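You operate a simulated robot arm through the tools that you are given. There is no shell and no other tool.

You run a simulated robot arm. Do the job below in one go: nothing can be reset, and whatever is moved stays where it is left.

## Task
Wind the blue lead onto the orange reel and lock the winder again.
Fine: its plug goes in the reel's clip; wind the whole lead.

Only the result counts: the job must be done as asked and must still hold three seconds after the hand-in. Knocking over, shifting, dropping, spilling or breaking anything else fails it.

## Robot
A 6-joint arm with a two-finger gripper, fixed in place. Base frame: the origin is at the foot of the arm, x ahead of it, y to its left, z up. Readings come in m, rad, newtons and seconds.
Its first joint turns from -2.897 to 2.897 rad. Payload 2.45 kg.
The TCP is the grasp point between the finger pads, 0.02 m short of the fingertips. In the tool frame z runs along the fingers and y along their closing line. Largest opening 0.14 m; the body of the gripper starts 0.168 m behind the TCP.
Orientation is that of the tool frame in the base frame, as [roll, pitch, yaw] about the fixed x, y, z axes, in that order (R = Rz(yaw) Ry(pitch) Rx(roll)). With the fingers straight down and closing along the base's y, the tool's x points along the base's -x, its y along +y and its z along -z.

## Interface
- The arm moves only by the tool step_arm. Its argument "targets" is a list of rows, each a list of 7 numbers: the opening, from 0 (shut) to 1 (fully open), then the shift along the tool's x, y, z in m, then the turn, a rotation vector about the tool's x, y, z in rad. In form: [[jaw, x, y, z, wx, wy, wz], ...]. A call has 1 to 20 rows; each row shifts and turns the commanded pose from where the row before left it, along the tool's axes as they then stand. A row lasts 0.2 s, in which the tool goes at most 0.05 m and 0.15 rad; a call with a longer step from one row to the next is refused whole, and so is a gripper value outside its range. Where a pose cannot be reached the arm comes as near as it can. A force on the tool above 90 N (or 10 N above the force at the start of the call, whichever is more), or a blocked arm, ends the call early, and 0.2 s more pass. The fingers move at their own pace (about 0.045 m/s each) and stop on an object; they squeeze with about 36 N. The grip force told is the motor's: it shows also when the fingers shut on nothing. Time passes only in rows, and 0.2 s behind the last, so rows that do not move let the fingers close. The reply holds the time, the measured pose of the TCP, the force on the tool along the base axes, the opening and the grip force, in the units named above and with some noise, with the torque about the TCP (base axes, N m) and any sound that the robot's microphone picked up.
- Cameras (640 x 400 px; columns grow to the right, rows downward): "scene" is fixed at [0.4, 0.4994, 1.5367]; the picture's right is [-0.15, -0.99, 0.00], its down [-0.91, 0.14, -0.39] and it looks along [0.39, -0.06, -0.92] (base axes); focal length 327 px, centre (320, 200). "wrist" rides on the gripper at [0.078, 0.011, -0.209] in the tool frame; the picture's right is [-0.14, 0.99, 0.00], its down [-0.92, -0.13, -0.37] and it looks along [-0.37, -0.05, 0.93] (tool axes); focal length 280 px, centre (320, 200). There is no depth. A picture from a camera that has moved, and an enlarged one, comes with that camera's place and axes in the base frame and with its lens.
- get_image(camera): a new picture of that camera. The clock stands still meanwhile.
- zoom(camera, box): a new picture of the part [left, top, right, bottom] of that camera's present view, enlarged. The clock stands still meanwhile.
- sign_off(): hands the job in; it is judged then, once.

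Nothing tells you positions but the pictures and the camera data. Unless the task says otherwise, let go and move clear before handing in.

The tools are called after "Emit:" as name(argument=value, ...) on one line, values as JSON. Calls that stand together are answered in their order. step_arm: Moves the arm, as the interface text tells. Its arguments: {"type":"object","properties":{"targets":{"type":"array","items":{"type":"array","items":{"type":"number"}}}},"required":["targets"]} The other tools are called the same way: get_image (camera) takes a picture; zoom (camera, box) takes an enlarged picture of a part of a camera's view; sign_off () hands the job in.

At the start:

```text
t: 0.0
ee_pos: [0.6875, 0.1967, 1.0857]
tool_rot: [3.141, 0.001, -3.141]
force: [0.4, -0.6, -0.3]
wrist_torque: [0.03, -0.01, 0.02]
gripper_width: 0.14
gripper_force: 0.1
```

scene: 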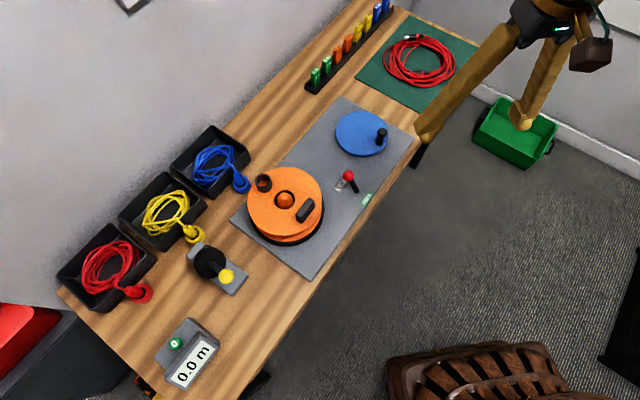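
wrist: 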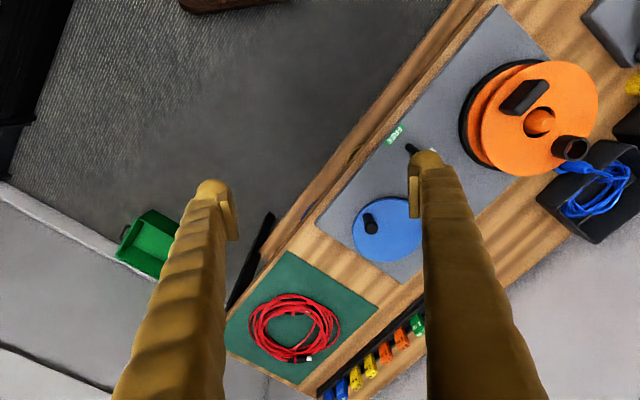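

I see a workbench with a winder board (orange reel, blue crank disc, red-knobbed lever), three trays with red, yellow and blue leads, and a meter showing 0.0 m. I'll zoom in on the parts before moving.

Emit:
zoom(camera="scene", box=[230, 150, 350, 225])

Emit:
zoom(camera="scene", box=[310, 90, 430, 215])

Emit:
zoom(camera="scene", box=[160, 110, 280, 210])

Emit:
zoom(camera="scene", box=[140, 230, 260, 400])

Emit:
zoom(camera="scene", box=[290, 0, 480, 120])

Emit:
zoom(camera="wrist", box=[340, 40, 640, 280])

```text
5.33 times, centred on (290, 188) of scene
camera zoom: at [0.4, 0.4994, 1.5367], right [-0.15, -0.99, 0.0], down [-0.91, 0.14, -0.39], along [0.39, -0.06, -0.92], focal length 1743 px, centre (480, 267)
```

zoom: 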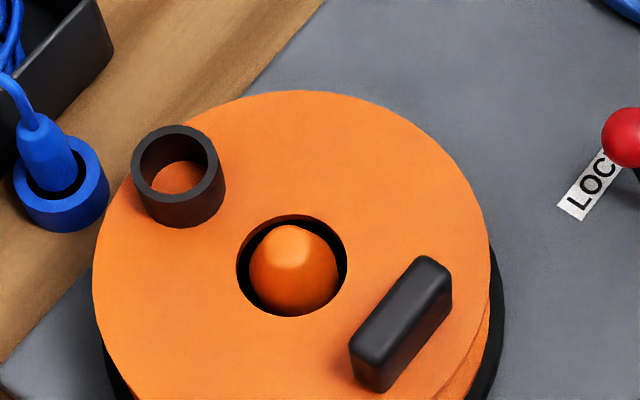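

```text
3.20 times, centred on (370, 152) of scene
camera zoom: at [0.4, 0.4994, 1.5367], right [-0.15, -0.99, 0.0], down [-0.91, 0.14, -0.39], along [0.39, -0.06, -0.92], focal length 1046 px, centre (160, 352)
```

zoom: 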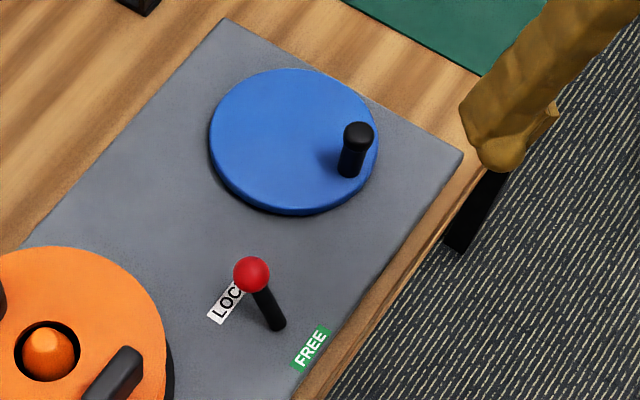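

```text
4.00 times, centred on (220, 160) of scene
camera zoom: at [0.4, 0.4994, 1.5367], right [-0.15, -0.99, 0.0], down [-0.91, 0.14, -0.39], along [0.39, -0.06, -0.92], focal length 1308 px, centre (720, 360)
```

zoom: 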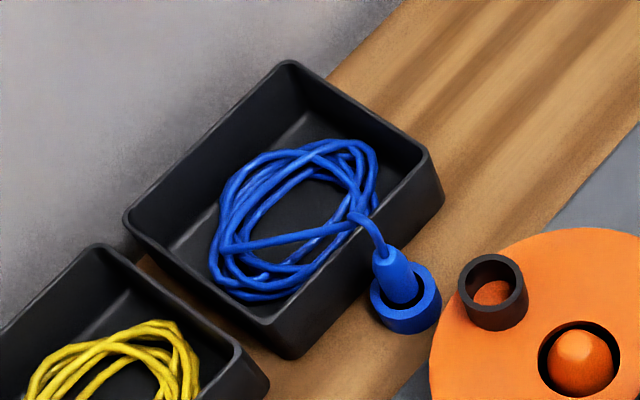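

```text
2.35 times, centred on (200, 315) of scene
camera zoom: at [0.4, 0.4994, 1.5367], right [-0.15, -0.99, 0.0], down [-0.91, 0.14, -0.39], along [0.39, -0.06, -0.92], focal length 769 px, centre (602, -71)
```

zoom: 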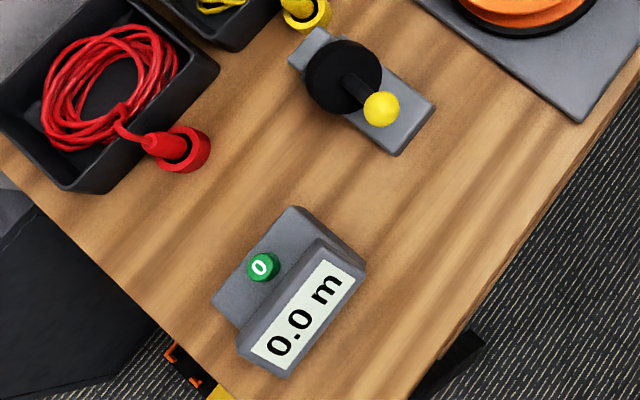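

```text
3.33 times, centred on (385, 60) of scene
camera zoom: at [0.4, 0.4994, 1.5367], right [-0.15, -0.99, 0.0], down [-0.91, 0.14, -0.39], along [0.39, -0.06, -0.92], focal length 1090 px, centre (103, 667)
```

zoom: 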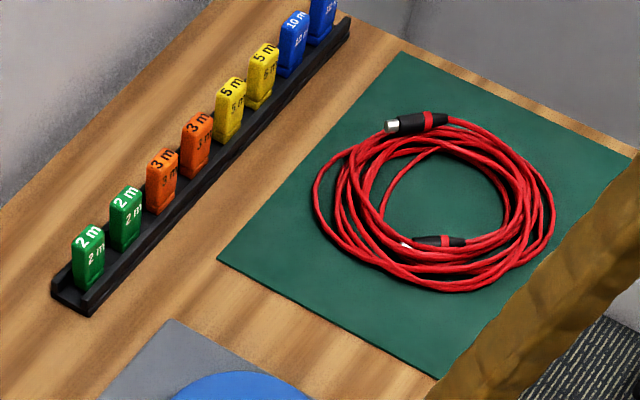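

```text
1.67 times, centred on (490, 160) of wrist
camera zoom: at [0.6086, 0.2088, 1.2937], right [0.14, 0.99, 0.0], down [0.92, -0.13, 0.37], along [0.37, -0.05, -0.93], focal length 467 px, centre (37, 267)
```

zoom: 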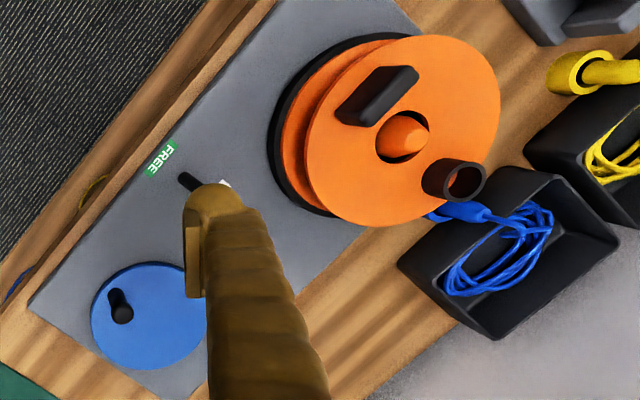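

The bench runs diagonally, with the reel near (0.70, 0.53), top about z 0.85, and the crank disc near (0.89, 0.31), top about z 0.79. I'll move the wrist camera over the reel and plug to measure them better.

Emit:
step_arm(targets=[[1, 0.013, 0.042, 0, 0, 0, 0], [1, 0.013, 0.042, 0, 0, 0, 0], [1, 0.013, 0.042, 0, 0, 0, 0], [1, 0.013, 0.042, 0, 0, 0, 0], [1, 0.013, 0.042, 0, 0, 0, 0], [1, 0.013, 0.042, 0, 0, 0, 0], [1, 0.013, 0.042, 0, 0, 0, 0], [1, 0.013, 0.042, 0, 0, 0, 0], [1, 0, 0, 0, 0, 0, 0]])

Emit:
get_image(camera="wrist")

Emit:
get_image(camera="scene")

```text
t: 2.0
ee_pos: [0.584, 0.5358, 1.0839]
tool_rot: [-3.139, 0.001, 3.141]
force: [-0.4, 0.0, -0.3]
wrist_torque: [0.01, 0.02, -0.01]
gripper_width: 0.1401
gripper_force: 0.0
```

```text
taken
camera wrist: at [0.5046, 0.5464, 1.2928], right [0.14, 0.99, 0.0], down [0.92, -0.13, 0.37], along [0.36, -0.05, -0.93], focal length 280 px, centre (320, 200)
```

wrist: 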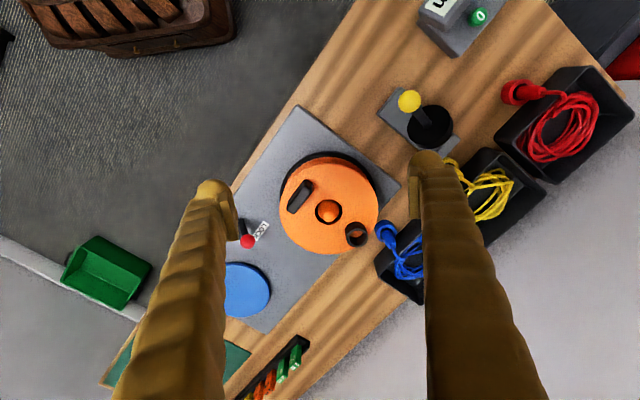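

```text
taken
```

scene: 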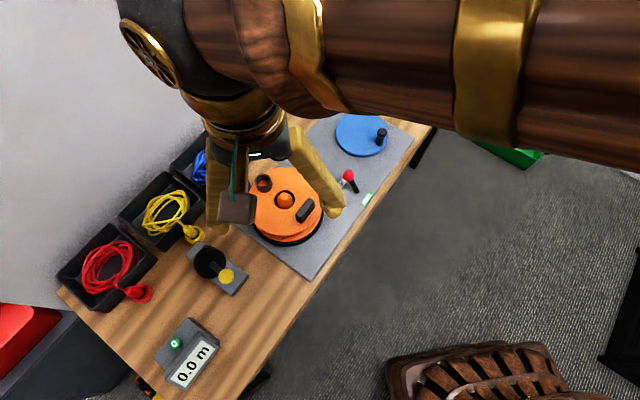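

Emit:
zoom(camera="wrist", box=[220, 130, 460, 280])

Emit:
zoom(camera="wrist", box=[330, 190, 450, 290])

Emit:
zoom(camera="wrist", box=[220, 180, 340, 320])

```text
2.67 times, centred on (340, 205) of wrist
camera zoom: at [0.5046, 0.5464, 1.2928], right [0.14, 0.99, 0.0], down [0.92, -0.13, 0.37], along [0.36, -0.05, -0.93], focal length 748 px, centre (267, 187)
```

zoom: 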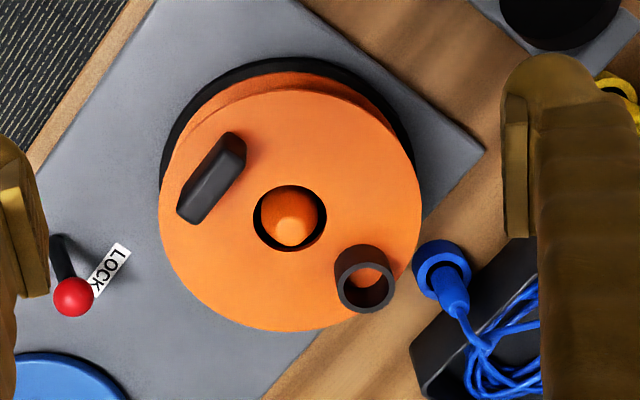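

```text
4.00 times, centred on (390, 240) of wrist
camera zoom: at [0.5046, 0.5464, 1.2928], right [0.14, 0.99, 0.0], down [0.92, -0.13, 0.37], along [0.36, -0.05, -0.93], focal length 1122 px, centre (40, 40)
```

zoom: 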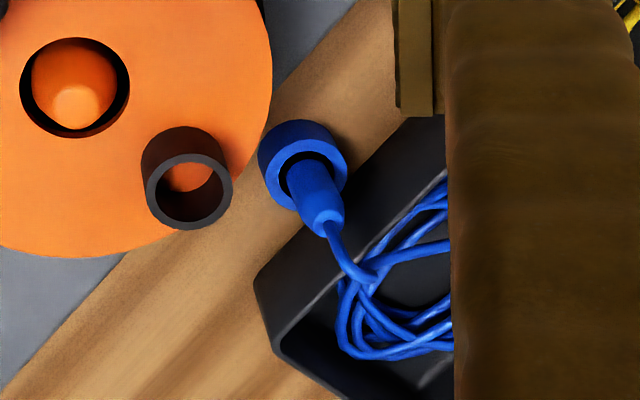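

```text
2.86 times, centred on (280, 250) of wrist
camera zoom: at [0.5046, 0.5464, 1.2928], right [0.14, 0.99, 0.0], down [0.92, -0.13, 0.37], along [0.36, -0.05, -0.93], focal length 801 px, centre (434, 57)
```

zoom: 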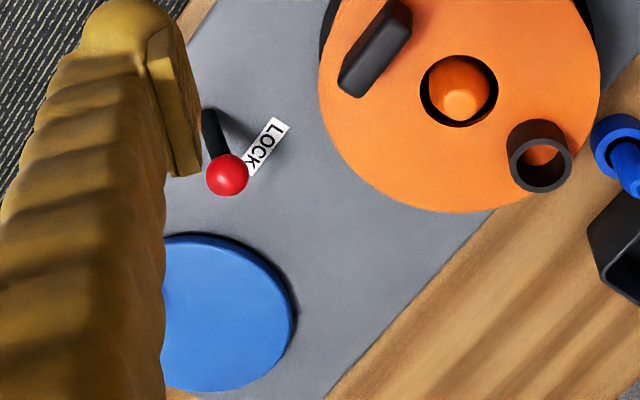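

The blue plug stands upright in its holder near (0.798, 0.646), top about z 0.83. The reel's cup-shaped clip is near (0.746, 0.576), top about z 0.875. I'll yaw to the radial direction, tilt slightly outward for reach, and move above the plug with the jaws partly open.

Emit:
step_arm(targets=[[0.45, 0, 0, 0, 0, 0, -0.136], [0.45, 0, 0, 0, 0, 0, -0.136], [0.45, 0, 0, 0, 0, 0, -0.136], [0.45, 0, 0, 0, 0, 0, -0.136], [0.45, 0, 0, 0, 0, 0, -0.136], [0.45, 0, 0, 0, 0, -0.13, 0], [0.45, 0, 0, 0, 0, -0.13, 0], [0.45, -0.0242, -0.0062, 0.0238, 0, 0, 0], [0.45, -0.0242, -0.0062, 0.0238, 0, 0, 0], [0.45, -0.0242, -0.0062, 0.0238, 0, 0, 0], [0.45, -0.0242, -0.0062, 0.0238, 0, 0, 0], [0.45, -0.0242, -0.0062, 0.0238, 0, 0, 0], [0.45, -0.0242, -0.0062, 0.0238, 0, 0, 0], [0.45, -0.0242, -0.0062, 0.0238, 0, 0, 0], [0.45, -0.0242, -0.0062, 0.0238, 0, 0, 0], [0.45, 0, 0, 0, 0, 0, 0]])

Emit:
get_image(camera="wrist")

Emit:
get_image(camera="scene")

```text
t: 5.4
ee_pos: [0.7985, 0.6442, 0.9504]
tool_rot: [3.142, 0.258, -2.461]
force: [0.3, 0.0, 0.4]
wrist_torque: [-0.03, 0.01, -0.01]
gripper_width: 0.0633
gripper_force: 0.2
```

```text
taken
camera wrist: at [0.6906, 0.5718, 1.1319], right [-0.52, 0.85, 0.04], down [0.7, 0.4, 0.59], along [0.49, 0.33, -0.8], focal length 280 px, centre (320, 200)
```

wrist: 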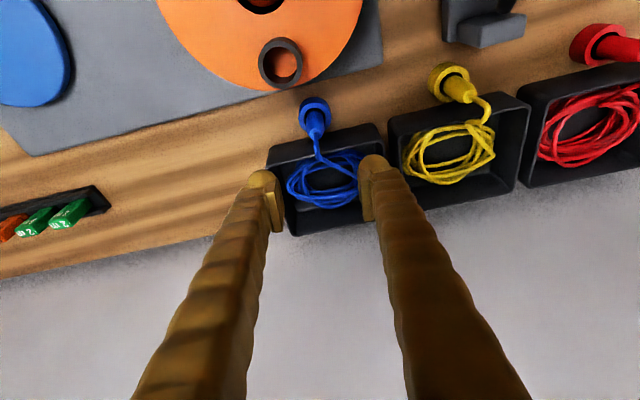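

```text
taken
```

scene: 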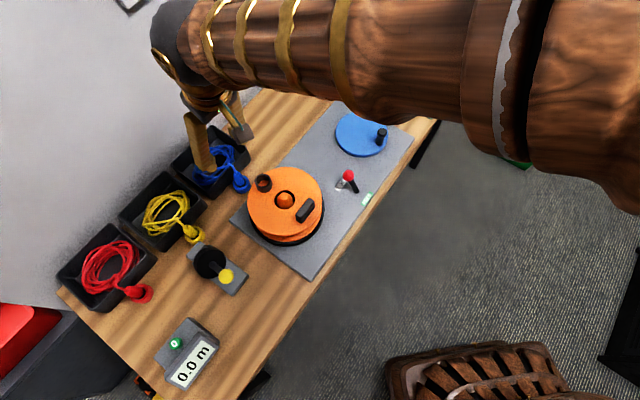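

The arm reaches here. I'll zoom in on the plug to refine its position before descending.

Emit:
zoom(camera="wrist", box=[240, 30, 400, 170])

Emit:
zoom(camera="scene", box=[210, 150, 290, 210])

```text
2.86 times, centred on (320, 100) of wrist
camera zoom: at [0.6906, 0.5718, 1.1319], right [-0.52, 0.85, 0.04], down [0.7, 0.4, 0.59], along [0.49, 0.33, -0.8], focal length 801 px, centre (320, 486)
```

zoom: 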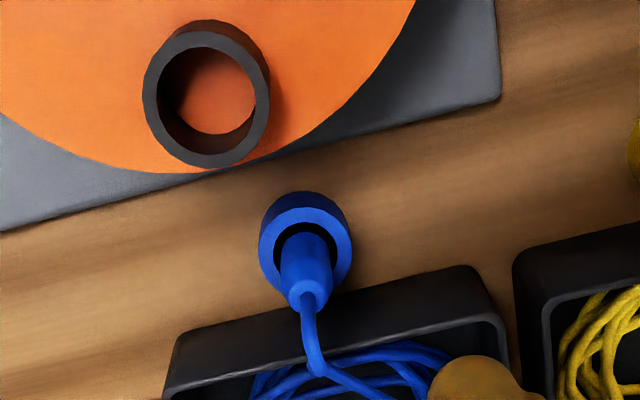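

```text
6.67 times, centred on (250, 180) of scene
camera zoom: at [0.4, 0.4994, 1.5367], right [-0.15, -0.99, 0.0], down [-0.91, 0.14, -0.39], along [0.39, -0.06, -0.92], focal length 2179 px, centre (787, 333)
```

zoom: 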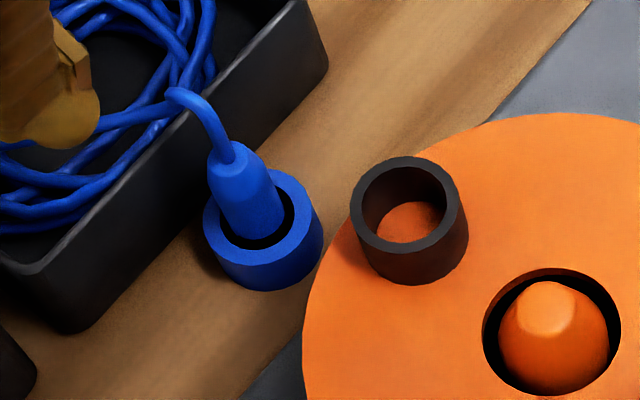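

The TCP is right above the plug at (0.799, 0.644). I'll go straight down to grip height, then close.

Emit:
step_arm(targets=[[0.45, 0.0075, 0, 0.0284, 0, 0, 0], [0.45, 0.0075, 0, 0.0284, 0, 0, 0], [0.45, 0.0075, 0, 0.0284, 0, 0, 0], [0.45, 0.0075, 0, 0.0284, 0, 0, 0], [0.45, 0.0075, 0, 0.0284, 0, 0, 0], [0.45, 0, 0, 0, 0, 0, 0]])

Emit:
get_image(camera="wrist")

Emit:
zoom(camera="scene", box=[190, 130, 310, 210])

```text
t: 6.8
ee_pos: [0.798, 0.6444, 0.8044]
tool_rot: [-3.14, 0.259, -2.461]
force: [-0.1, -0.3, 0.1]
wrist_torque: [0.02, 0.0, -0.03]
gripper_width: 0.0632
gripper_force: 0.2
```

```text
taken
camera wrist: at [0.6904, 0.5711, 0.9858], right [-0.52, 0.85, 0.04], down [0.7, 0.4, 0.59], along [0.49, 0.33, -0.8], focal length 280 px, centre (320, 200)
```

wrist: 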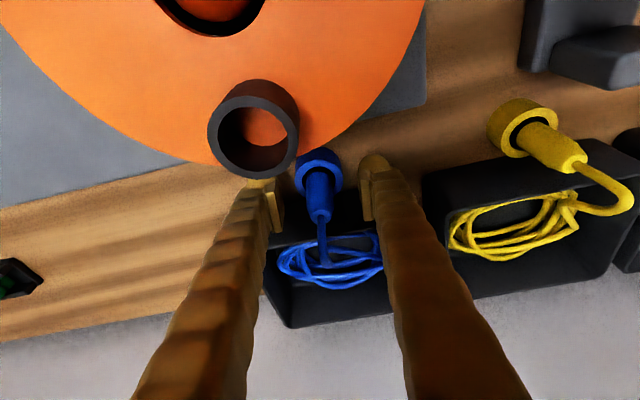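

```text
5.00 times, centred on (250, 170) of scene
camera zoom: at [0.4, 0.4994, 1.5367], right [-0.15, -0.99, 0.0], down [-0.91, 0.14, -0.39], along [0.39, -0.06, -0.92], focal length 1634 px, centre (670, 350)
```

zoom: 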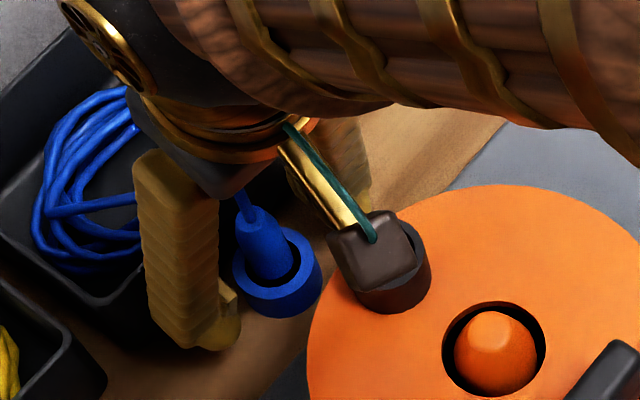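

The plug is between the fingers. Closing now.

Emit:
step_arm(targets=[[0, 0, 0, 0, 0, 0, 0], [0, 0, 0, 0, 0, 0, 0], [0, 0, 0, 0, 0, 0, 0], [0, 0, 0, 0, 0, 0, 0]])

Emit:
zoom(camera="wrist", box=[220, 70, 420, 270])

```text
t: 7.8
ee_pos: [0.7987, 0.6457, 0.8056]
tool_rot: [-3.141, 0.262, -2.461]
force: [-7.9, -1.4, 26.6]
wrist_torque: [0.0, 0.4, -0.01]
gripper_width: 0.02
gripper_force: 35.3
```

```text
2.00 times, centred on (320, 170) of wrist
camera zoom: at [0.6903, 0.5712, 0.9875], right [-0.52, 0.85, 0.04], down [0.7, 0.4, 0.59], along [0.49, 0.33, -0.8], focal length 561 px, centre (320, 260)
```

zoom: 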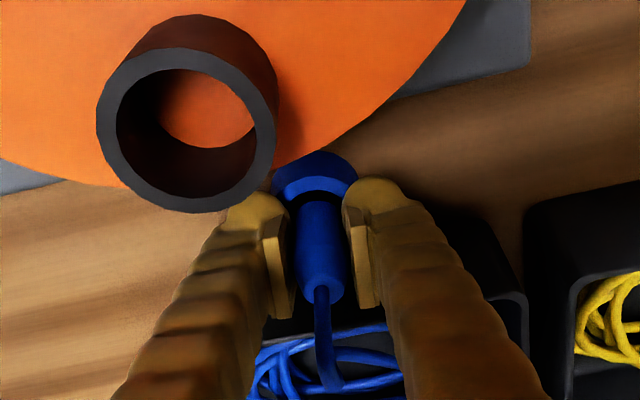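

Gripped at 20 mm width; the small upward force suggests the fingertips are touching the holder rim. I'll lift the plug straight up.

Emit:
step_arm(targets=[[0, -0.0027, 0, -0.01, 0, 0, 0], [0, -0.0053, 0, -0.0199, 0, 0, 0], [0, -0.0053, 0, -0.0199, 0, 0, 0], [0, -0.0053, 0, -0.0199, 0, 0, 0], [0, -0.0053, 0, -0.0199, 0, 0, 0], [0, -0.0053, 0, -0.0199, 0, 0, 0], [0, -0.0053, 0, -0.0199, 0, 0, 0], [0, -0.0053, 0, -0.0199, 0, 0, 0], [0, -0.0027, 0, -0.01, 0, 0, 0], [0, 0, 0, 0, 0, 0, 0]])

Emit:
get_image(camera="wrist")

Emit:
get_image(camera="scene")

```text
t: 10.0
ee_pos: [0.7984, 0.6451, 0.969]
tool_rot: [3.14, 0.26, -2.461]
force: [0.0, 0.1, -0.3]
wrist_torque: [0.0, -0.01, 0.0]
gripper_width: 0.0193
gripper_force: 35.7
```

```text
taken
camera wrist: at [0.6899, 0.5716, 1.1501], right [-0.52, 0.85, 0.04], down [0.7, 0.4, 0.59], along [0.49, 0.33, -0.8], focal length 280 px, centre (320, 200)
```

wrist: 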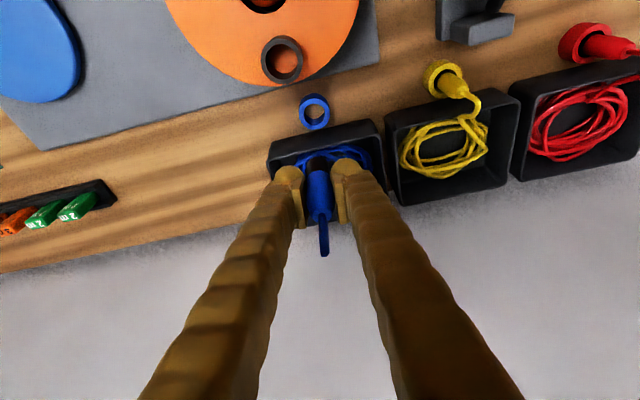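

```text
taken
```

scene: 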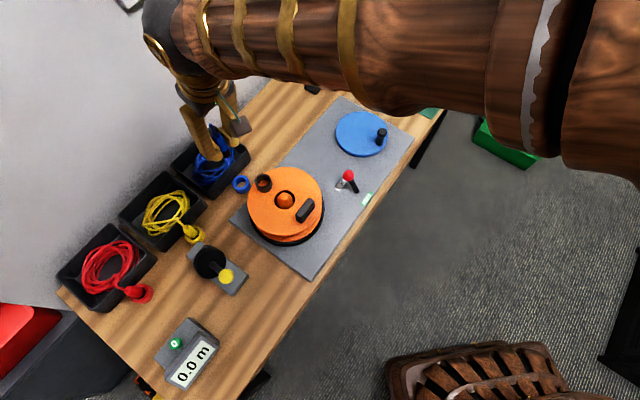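

The plug is out of its holder and in the gripper. I'll zoom in to check how it hangs and to fix the cup's position precisely.

Emit:
zoom(camera="wrist", box=[220, 20, 400, 140])

Emit:
zoom(camera="wrist", box=[260, 130, 380, 270])

Emit:
zoom(camera="scene", box=[230, 150, 330, 220])

Emit:
zoom(camera="scene", box=[170, 80, 260, 180])

```text
3.33 times, centred on (310, 80) of wrist
camera zoom: at [0.6899, 0.5716, 1.1501], right [-0.52, 0.85, 0.04], down [0.7, 0.4, 0.59], along [0.49, 0.33, -0.8], focal length 935 px, centre (353, 600)
```

zoom: 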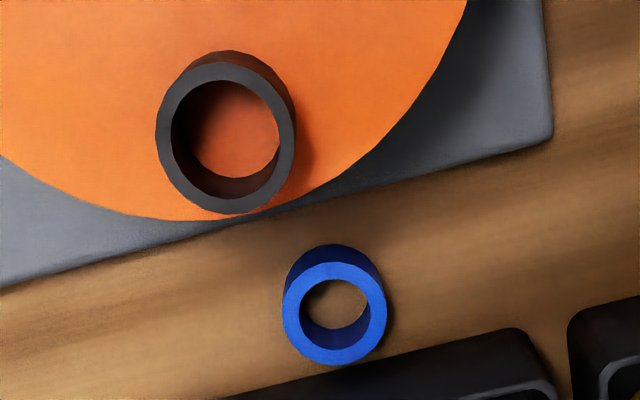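

```text
2.86 times, centred on (320, 200) of wrist
camera zoom: at [0.6899, 0.5716, 1.1501], right [-0.52, 0.85, 0.04], down [0.7, 0.4, 0.59], along [0.49, 0.33, -0.8], focal length 801 px, centre (320, 200)
```

zoom: 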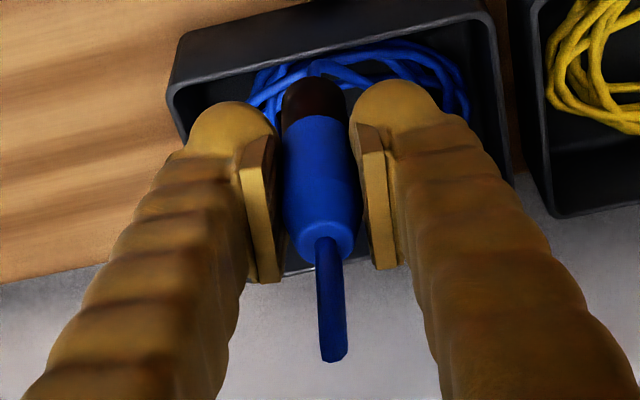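

```text
5.71 times, centred on (280, 185) of scene
camera zoom: at [0.4, 0.4994, 1.5367], right [-0.15, -0.99, 0.0], down [-0.91, 0.14, -0.39], along [0.39, -0.06, -0.92], focal length 1868 px, centre (549, 286)
```

zoom: 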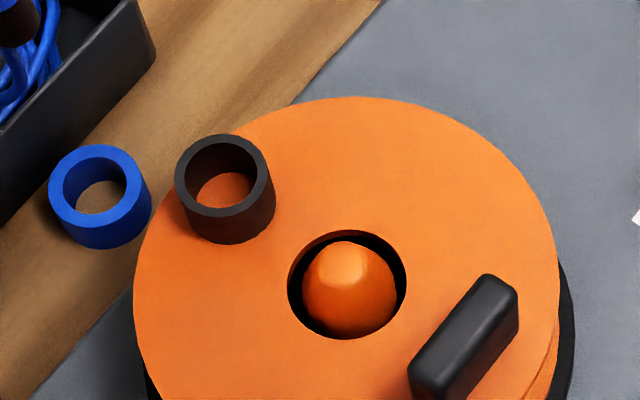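

```text
4.00 times, centred on (215, 130) of scene
camera zoom: at [0.4, 0.4994, 1.5367], right [-0.15, -0.99, 0.0], down [-0.91, 0.14, -0.39], along [0.39, -0.06, -0.92], focal length 1308 px, centre (740, 480)
```

zoom: 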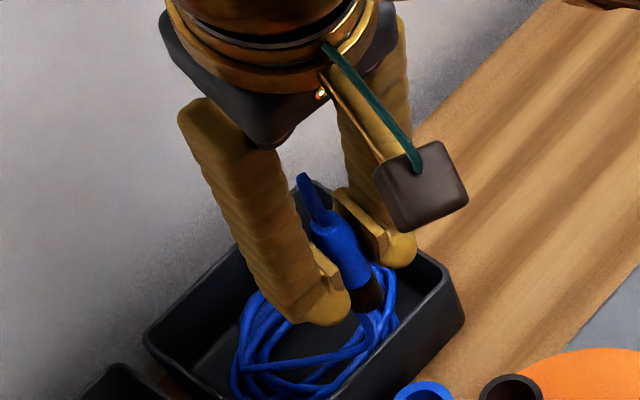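

Plug hangs upright with its tip about 60 mm below the TCP; the cup is centred near (0.7445, 0.5765), rim z about 0.877, with several mm of clearance. Moving horizontally over the cup now.

Emit:
step_arm(targets=[[0, 0.0139, -0.003, -0.0037, 0, 0, 0], [0, 0.0139, -0.003, -0.0037, 0, 0, 0], [0, 0.0139, -0.003, -0.0037, 0, 0, 0], [0, 0.0139, -0.003, -0.0037, 0, 0, 0], [0, 0.0139, -0.003, -0.0037, 0, 0, 0], [0, 0.0139, -0.003, -0.0037, 0, 0, 0], [0, 0, 0, 0, 0, 0, 0]])

Emit:
zoom(camera="wrist", box=[220, 70, 420, 270])

Emit:
zoom(camera="scene", box=[200, 110, 320, 220])

```text
t: 11.6
ee_pos: [0.7435, 0.5754, 0.9691]
tool_rot: [-3.141, 0.26, -2.461]
force: [0.9, -0.4, -0.4]
wrist_torque: [0.03, 0.0, -0.01]
gripper_width: 0.0192
gripper_force: 35.9
```

```text
2.00 times, centred on (320, 170) of wrist
camera zoom: at [0.6343, 0.5024, 1.1502], right [-0.52, 0.85, 0.04], down [0.7, 0.4, 0.59], along [0.49, 0.33, -0.8], focal length 561 px, centre (320, 260)
```

zoom: 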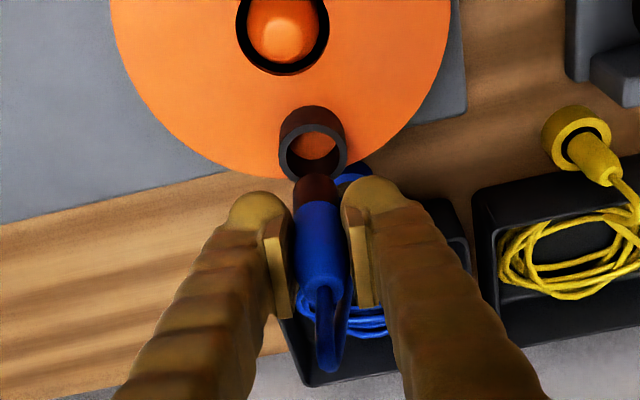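

```text
3.64 times, centred on (260, 165) of scene
camera zoom: at [0.4, 0.4994, 1.5367], right [-0.15, -0.99, 0.0], down [-0.91, 0.14, -0.39], along [0.39, -0.06, -0.92], focal length 1189 px, centre (538, 327)
```

zoom: 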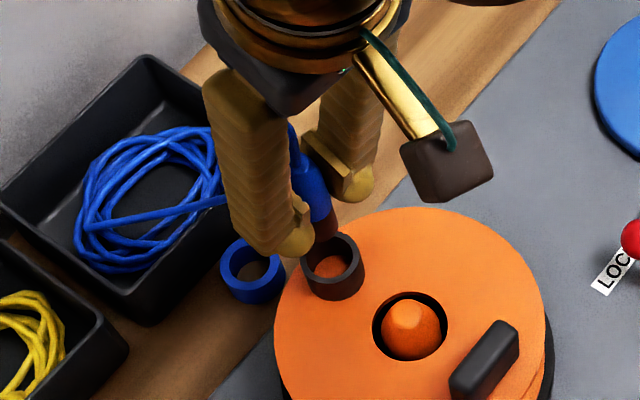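

The cup is directly beneath the plug at (0.7435, 0.5755). Lowering it in slowly.

Emit:
step_arm(targets=[[0, 0.0023, 0, 0.0087, 0, 0, 0], [0, 0.0023, 0, 0.0087, 0, 0, 0], [0, 0.0023, 0, 0.0087, 0, 0, 0], [0, 0.0023, 0, 0.0087, 0, 0, 0], [0, 0.0023, 0, 0.0087, 0, 0, 0], [0, 0.0023, 0, 0.0087, 0, 0, 0], [0, 0, 0, 0, 0, 0, 0]])

Emit:
zoom(camera="wrist", box=[220, 70, 420, 270])

Emit:
zoom(camera="scene", box=[200, 110, 320, 220])

```text
t: 13.2
ee_pos: [0.7436, 0.5754, 0.9134]
tool_rot: [-3.141, 0.26, -2.462]
force: [-0.9, -0.4, 0.0]
wrist_torque: [-0.01, 0.02, 0.04]
gripper_width: 0.0193
gripper_force: 36.1
```

```text
2.00 times, centred on (320, 170) of wrist
camera zoom: at [0.6349, 0.5031, 1.096], right [-0.52, 0.85, 0.04], down [0.7, 0.4, 0.59], along [0.49, 0.33, -0.8], focal length 561 px, centre (320, 260)
```

zoom: 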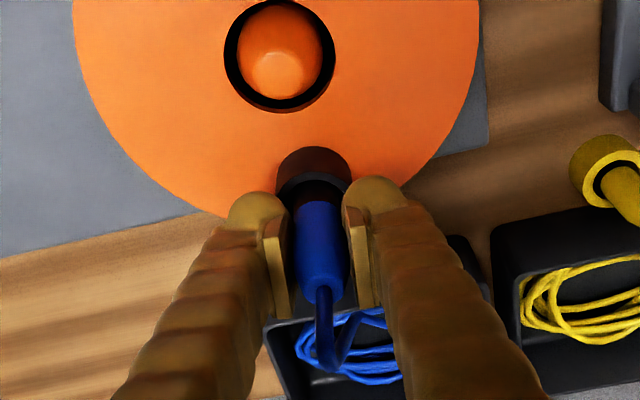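

```text
3.64 times, centred on (260, 165) of scene
camera zoom: at [0.4, 0.4994, 1.5367], right [-0.15, -0.99, 0.0], down [-0.91, 0.14, -0.39], along [0.39, -0.06, -0.92], focal length 1189 px, centre (538, 327)
```

zoom: 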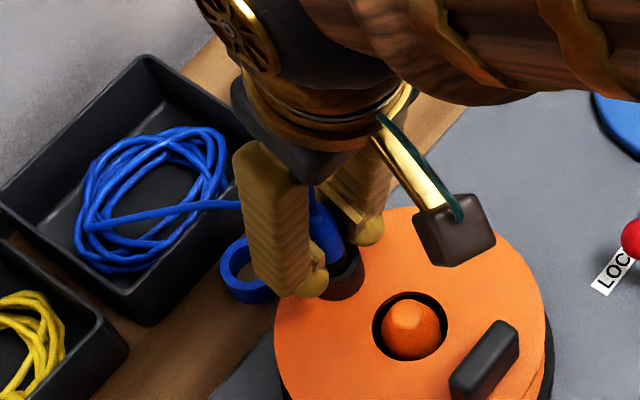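

The plug is inside the cup with no contact yet. A few more mm down to seat it, listening for a click.

Emit:
step_arm(targets=[[0, 0.0008, 0, 0.003, 0, 0, 0], [0, 0.0008, 0, 0.003, 0, 0, 0], [0, 0, 0, 0, 0, 0, 0]])

```text
t: 14.0
ee_pos: [0.7425, 0.5756, 0.9085]
tool_rot: [3.141, 0.261, -2.461]
force: [0.5, 0.8, -1.1]
wrist_torque: [-0.02, 0.02, -0.01]
gripper_width: 0.0198
gripper_force: 36.0
```

Emit:
step_arm(targets=[[0, 0.0005, 0, 0.002, 0, 0, 0], [0, 0.0005, 0, 0.002, 0, 0, 0], [0, 0, 0, 0, 0, 0, 0]])

Emit:
zoom(camera="wrist", box=[220, 70, 420, 270])

Emit:
zoom(camera="scene", box=[230, 140, 300, 210])

```text
t: 14.8
ee_pos: [0.7423, 0.5758, 0.9039]
tool_rot: [-3.14, 0.26, -2.459]
force: [-0.8, 0.0, 0.4]
wrist_torque: [0.01, 0.01, 0.01]
gripper_width: 0.0196
gripper_force: 36.4
```

```text
2.00 times, centred on (320, 170) of wrist
camera zoom: at [0.6347, 0.5028, 1.0861], right [-0.52, 0.85, 0.04], down [0.7, 0.4, 0.59], along [0.49, 0.33, -0.8], focal length 561 px, centre (320, 260)
```

zoom: 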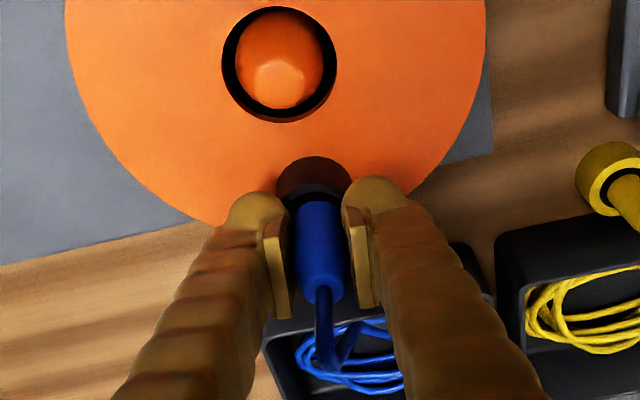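

```text
5.71 times, centred on (265, 175) of scene
camera zoom: at [0.4, 0.4994, 1.5367], right [-0.15, -0.99, 0.0], down [-0.91, 0.14, -0.39], along [0.39, -0.06, -0.92], focal length 1868 px, centre (634, 343)
```

zoom: 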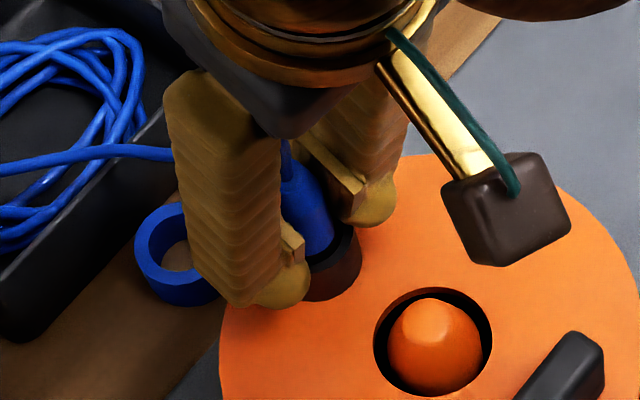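

Still no contact; the fingertips are close to the cup rim. I'll go 2 mm more, then open so the plug drops its last mm into the clip.

Emit:
step_arm(targets=[[0, 0.0005, 0, 0.002, 0, 0, 0], [0, 0, 0, 0, 0, 0, 0]])

```text
t: 15.4
ee_pos: [0.7433, 0.5749, 0.9022]
tool_rot: [3.141, 0.262, -2.461]
force: [0.8, 0.1, -0.8]
wrist_torque: [0.0, 0.04, 0.03]
gripper_width: 0.0194
gripper_force: 36.2
```

Emit:
step_arm(targets=[[0.32, 0, 0, 0, 0, 0, 0], [0.32, 0, 0, 0, 0, 0, 0], [0.32, 0, 0, 0, 0, 0, 0], [0.32, 0, 0, 0, 0, 0, 0]])

Emit:
zoom(camera="wrist", box=[220, 70, 420, 270])

Emit:
zoom(camera="scene", box=[230, 140, 300, 210])

```text
t: 16.4
ee_pos: [0.7443, 0.5765, 0.9018]
tool_rot: [-3.141, 0.259, -2.461]
force: [0.4, -0.1, 0.7]
wrist_torque: [-0.03, 0.01, 0.02]
gripper_width: 0.0447
gripper_force: 0.1
```

```text
2.00 times, centred on (320, 170) of wrist
camera zoom: at [0.6347, 0.5028, 1.0841], right [-0.52, 0.85, 0.04], down [0.7, 0.4, 0.59], along [0.49, 0.33, -0.8], focal length 561 px, centre (320, 260)
```

zoom: 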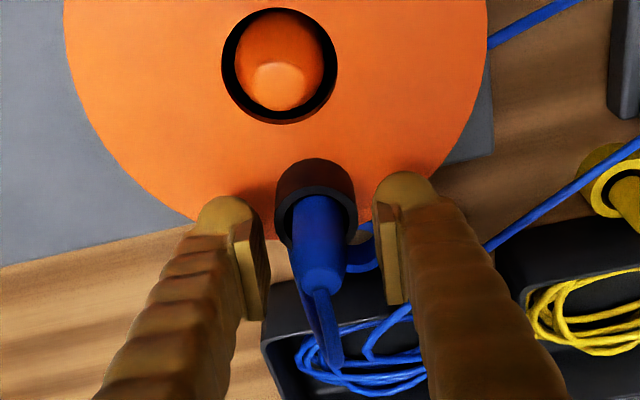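

```text
5.71 times, centred on (265, 175) of scene
camera zoom: at [0.4, 0.4994, 1.5367], right [-0.15, -0.99, 0.0], down [-0.91, 0.14, -0.39], along [0.39, -0.06, -0.92], focal length 1868 px, centre (634, 343)
```

zoom: 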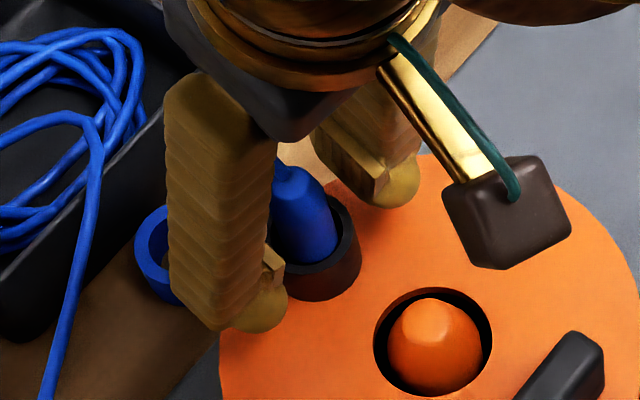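

The plug dropped into the clip, and the lead now runs from the tray past the measuring wheel to the reel. I'll retreat straight up and look.

Emit:
step_arm(targets=[[0.32, -0.0051, 0, -0.0193, 0, 0, 0], [0.32, -0.0064, 0, -0.0242, 0, 0, 0], [0.32, -0.0064, 0, -0.0242, 0, 0, 0], [0.32, -0.0064, 0, -0.0242, 0, 0, 0], [0.32, -0.0064, 0, -0.0242, 0, 0, 0], [0.32, 0, 0, 0, 0, 0, 0]])

Emit:
get_image(camera="wrist")

Emit:
get_image(camera="scene")

Emit:
zoom(camera="scene", box=[170, 150, 330, 300])

Emit:
zoom(camera="scene", box=[320, 90, 420, 220])

```text
t: 17.8
ee_pos: [0.7429, 0.5754, 1.0237]
tool_rot: [-3.141, 0.26, -2.461]
force: [-0.5, 0.2, 0.2]
wrist_torque: [0.0, 0.03, 0.03]
gripper_width: 0.0448
gripper_force: 0.1
```

```text
taken
camera wrist: at [0.6336, 0.5029, 1.2049], right [-0.52, 0.85, 0.04], down [0.7, 0.4, 0.59], along [0.49, 0.33, -0.8], focal length 280 px, centre (320, 200)
```

wrist: 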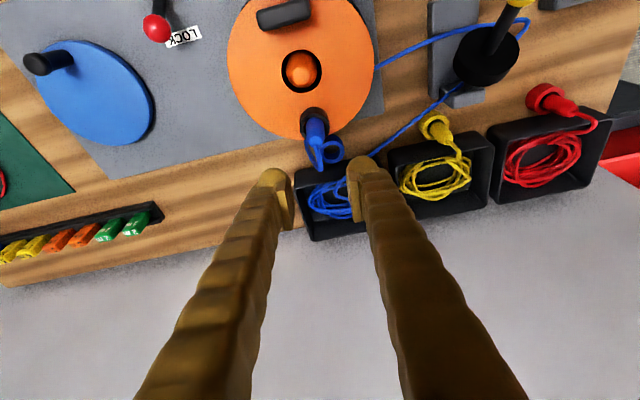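

```text
taken
```

scene: 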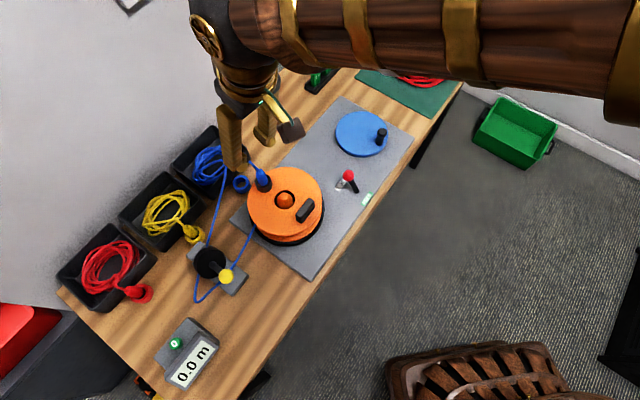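

```text
2.67 times, centred on (250, 225) of scene
camera zoom: at [0.4, 0.4994, 1.5367], right [-0.15, -0.99, 0.0], down [-0.91, 0.14, -0.39], along [0.39, -0.06, -0.92], focal length 872 px, centre (507, 133)
```

zoom: 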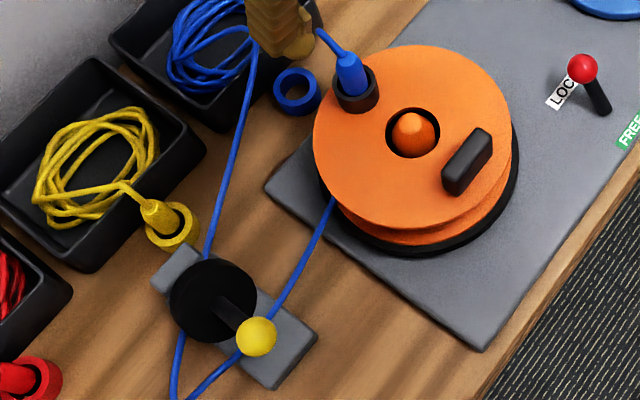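

```text
3.08 times, centred on (370, 155) of scene
camera zoom: at [0.4, 0.4994, 1.5367], right [-0.15, -0.99, 0.0], down [-0.91, 0.14, -0.39], along [0.39, -0.06, -0.92], focal length 1006 px, centre (166, 338)
```

zoom: 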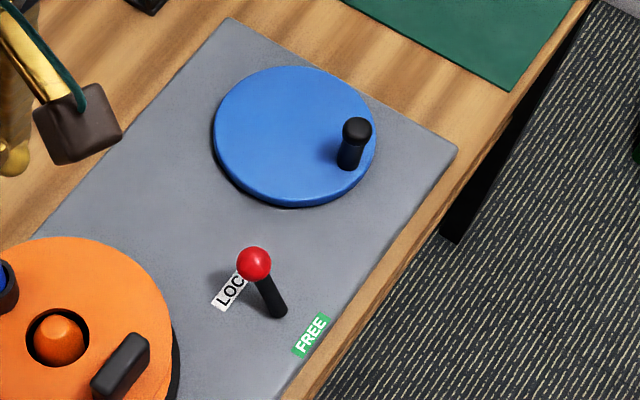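

The clip holds the plug, and the lead loops round the measuring wheel. Next is the lock lever, its ball near (0.745, 0.378, 0.843). I'll straighten the tool and move the camera there for a good look.

Emit:
step_arm(targets=[[0.32, 0, 0, 0, 0, 0.13, 0], [0.32, 0, 0, 0, 0, 0.13, 0], [0.32, 0.0313, -0.026, 0, 0, 0, 0], [0.32, 0.0313, -0.026, 0, 0, 0, 0], [0.32, 0.0313, -0.026, 0, 0, 0, 0], [0.32, 0.0313, -0.026, 0, 0, 0, 0], [0.32, 0.0313, -0.026, 0, 0, 0, 0], [0.32, 0.0313, -0.026, 0, 0, 0, 0], [0.32, 0, 0, 0, 0, 0, 0]])

Emit:
get_image(camera="wrist")

Emit:
zoom(camera="scene", box=[310, 90, 430, 210])

```text
t: 19.8
ee_pos: [0.6951, 0.3354, 1.0219]
tool_rot: [3.141, 0.001, -2.461]
force: [0.0, -0.4, -0.6]
wrist_torque: [-0.01, -0.03, 0.01]
gripper_width: 0.0449
gripper_force: 0.0
```

```text
taken
camera wrist: at [0.6266, 0.2959, 1.2311], right [-0.52, 0.86, 0.0], down [0.8, 0.48, 0.37], along [0.32, 0.19, -0.93], focal length 280 px, centre (320, 200)
```

wrist: 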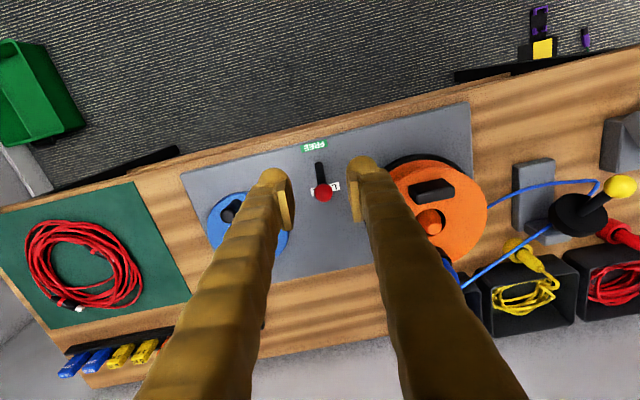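

```text
3.33 times, centred on (370, 150) of scene
camera zoom: at [0.4, 0.4994, 1.5367], right [-0.15, -0.99, 0.0], down [-0.91, 0.14, -0.39], along [0.39, -0.06, -0.92], focal length 1090 px, centre (153, 367)
```

zoom: 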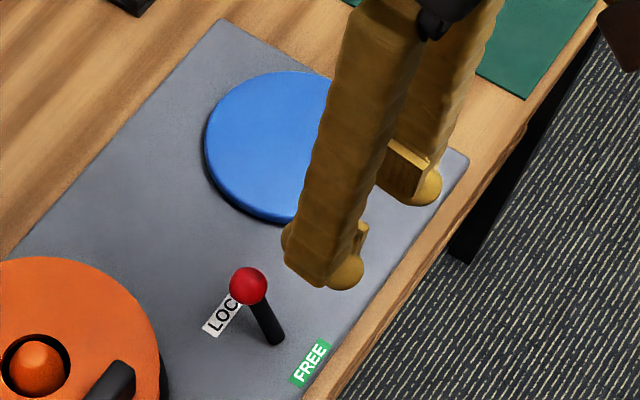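

Emit:
zoom(camera="wrist", box=[270, 130, 370, 230])

```text
4.00 times, centred on (320, 180) of wrist
camera zoom: at [0.6266, 0.2959, 1.2311], right [-0.52, 0.86, 0.0], down [0.8, 0.48, 0.37], along [0.32, 0.19, -0.93], focal length 1122 px, centre (320, 280)
```

zoom: 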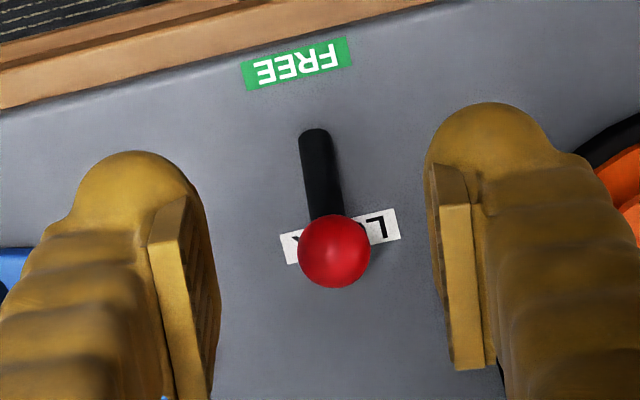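

The lever leans toward LOCK; its ball is at about (0.7465, 0.3755, 0.843) and its foot at (0.735, 0.355). I'll grasp the ball, with the jaws closing along the lever's hinge direction.

Emit:
step_arm(targets=[[0.45, -0.0325, -0.0006, 0, 0, 0, 0], [0.45, -0.0325, -0.0006, 0, 0, 0, 0], [0.45, 0, 0, 0.0293, 0, 0, 0], [0.45, 0, 0, 0.0293, 0, 0, 0], [0.45, 0, 0, 0.0293, 0, 0, 0], [0.45, 0, 0, 0.0293, 0, 0, 0], [0.45, 0, 0, 0.0293, 0, 0, 0], [0.45, 0, 0, 0.0293, 0, 0, 0], [0.45, 0, 0, 0, 0, 0, 0]])

Emit:
get_image(camera="wrist")

Emit:
zoom(camera="scene", box=[310, 110, 410, 210])

```text
t: 21.8
ee_pos: [0.7488, 0.3767, 0.8457]
tool_rot: [3.141, -0.001, -2.462]
force: [-0.1, 0.0, 0.5]
wrist_torque: [0.01, 0.02, -0.01]
gripper_width: 0.0629
gripper_force: 0.1
```

```text
taken
camera wrist: at [0.6781, 0.336, 1.055], right [-0.52, 0.86, 0.0], down [0.8, 0.48, 0.37], along [0.32, 0.19, -0.93], focal length 280 px, centre (320, 200)
```

wrist: 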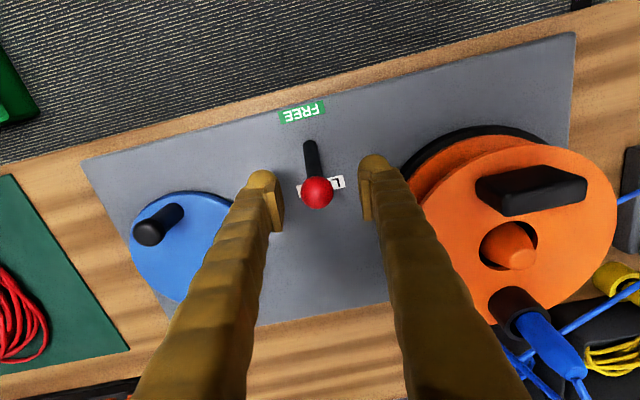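

```text
4.00 times, centred on (360, 160) of scene
camera zoom: at [0.4, 0.4994, 1.5367], right [-0.15, -0.99, 0.0], down [-0.91, 0.14, -0.39], along [0.39, -0.06, -0.92], focal length 1308 px, centre (160, 360)
```

zoom: 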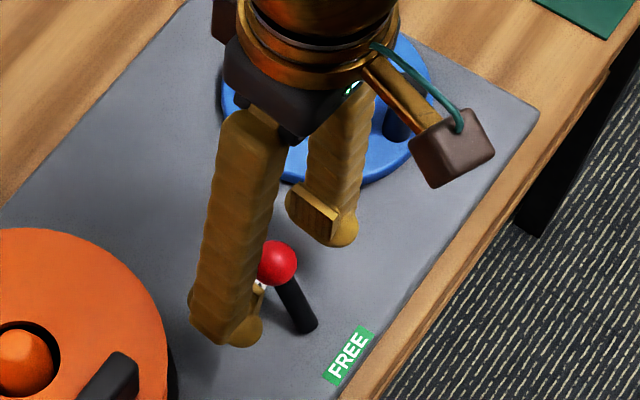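

The ball sits between the fingers, centred within about 3 mm. Closing on it.

Emit:
step_arm(targets=[[0, 0.002, -0.001, 0, 0, 0, 0], [0, 0, 0, 0, 0, 0, 0], [0, 0, 0, 0, 0, 0, 0], [0, 0, 0, 0, 0, 0, 0]])

```text
t: 22.8
ee_pos: [0.7483, 0.374, 0.8471]
tool_rot: [-3.14, 0.002, -2.463]
force: [23.2, -28.5, -5.5]
wrist_torque: [-0.33, -0.24, -0.11]
gripper_width: 0.0262
gripper_force: 40.0
```

Gripped the ball, but with a sideways load, so my centring is a few mm off along the closing line. I'll ease that out.

Emit:
step_arm(targets=[[0, 0, -0.001, 0, 0, 0, 0], [0, 0, -0.001, 0, 0, 0, 0], [0, 0, 0, 0, 0, 0, 0]])

```text
t: 23.6
ee_pos: [0.7476, 0.3726, 0.8466]
tool_rot: [-3.141, 0.002, -2.461]
force: [17.1, -9.9, -8.2]
wrist_torque: [0.22, -0.56, -0.04]
gripper_width: 0.026
gripper_force: 44.9
```

Better. Now I'll swing the lever along its arc toward FREE (toward the arm).

Emit:
step_arm(targets=[[0, 0.008, -0.0005, -0.002, 0, 0, 0], [0, 0.008, 0, -0.001, 0, 0, 0], [0, 0.008, 0, 0, 0, 0, 0], [0, 0, 0, 0, 0, 0, 0]])

Emit:
get_image(camera="wrist")

```text
t: 24.6
ee_pos: [0.7249, 0.3564, 0.8466]
tool_rot: [-3.142, -0.008, -2.461]
force: [-16.0, -12.3, -3.7]
wrist_torque: [-0.22, 0.24, -0.01]
gripper_width: 0.006
gripper_force: 29.3
```

```text
taken
camera wrist: at [0.6578, 0.3158, 1.0567], right [-0.52, 0.86, 0.0], down [0.8, 0.48, 0.36], along [0.31, 0.19, -0.93], focal length 280 px, centre (320, 200)
```

wrist: 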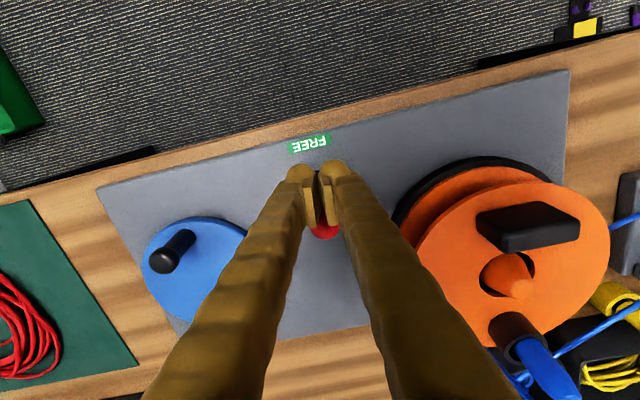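

The fingers slipped off the ball: the lever is stiff. I'll open, rise, go round behind the ball on the LOCK side, and push it with closed fingers instead.

Emit:
step_arm(targets=[[0.45, 0, 0, 0, 0, 0, 0], [0.45, 0, 0, 0, 0, 0, 0], [0.45, 0, 0, 0, 0, 0, 0], [0.45, 0, 0, -0.03, 0, 0, 0], [0.45, 0, 0, -0.04, 0, 0, 0], [0.2, -0.036, 0, 0, 0, 0, 0], [0.0, -0.036, 0, 0, 0, 0, 0], [0.0, 0, 0, 0, 0, 0, 0], [0.0, 0, 0, 0, 0, 0, 0]])

Emit:
get_image(camera="wrist")

Emit:
zoom(camera="scene", box=[310, 110, 410, 210])

```text
t: 26.6
ee_pos: [0.7844, 0.4035, 0.9206]
tool_rot: [-3.141, 0.0, -2.461]
force: [-0.3, 1.0, 0.1]
wrist_torque: [-0.01, 0.0, -0.02]
gripper_width: 0.0001
gripper_force: 18.8
```

```text
taken
camera wrist: at [0.716, 0.3628, 1.1282], right [-0.52, 0.86, 0.0], down [0.8, 0.48, 0.37], along [0.32, 0.19, -0.93], focal length 280 px, centre (320, 200)
```

wrist: 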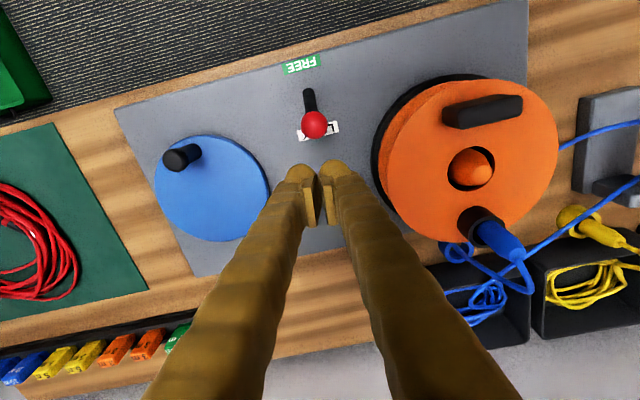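

```text
4.00 times, centred on (360, 160) of scene
camera zoom: at [0.4, 0.4994, 1.5367], right [-0.15, -0.99, 0.0], down [-0.91, 0.14, -0.39], along [0.39, -0.06, -0.92], focal length 1308 px, centre (160, 360)
```

zoom: 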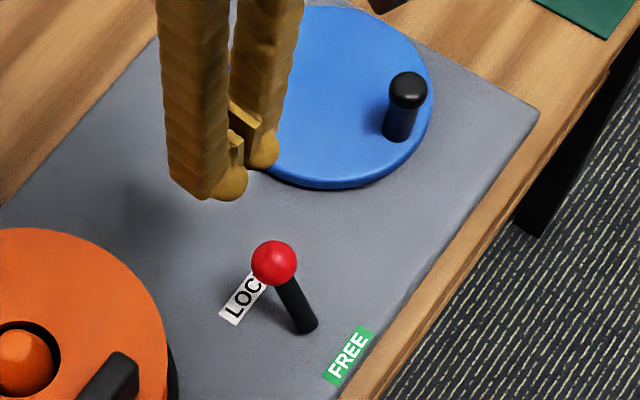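

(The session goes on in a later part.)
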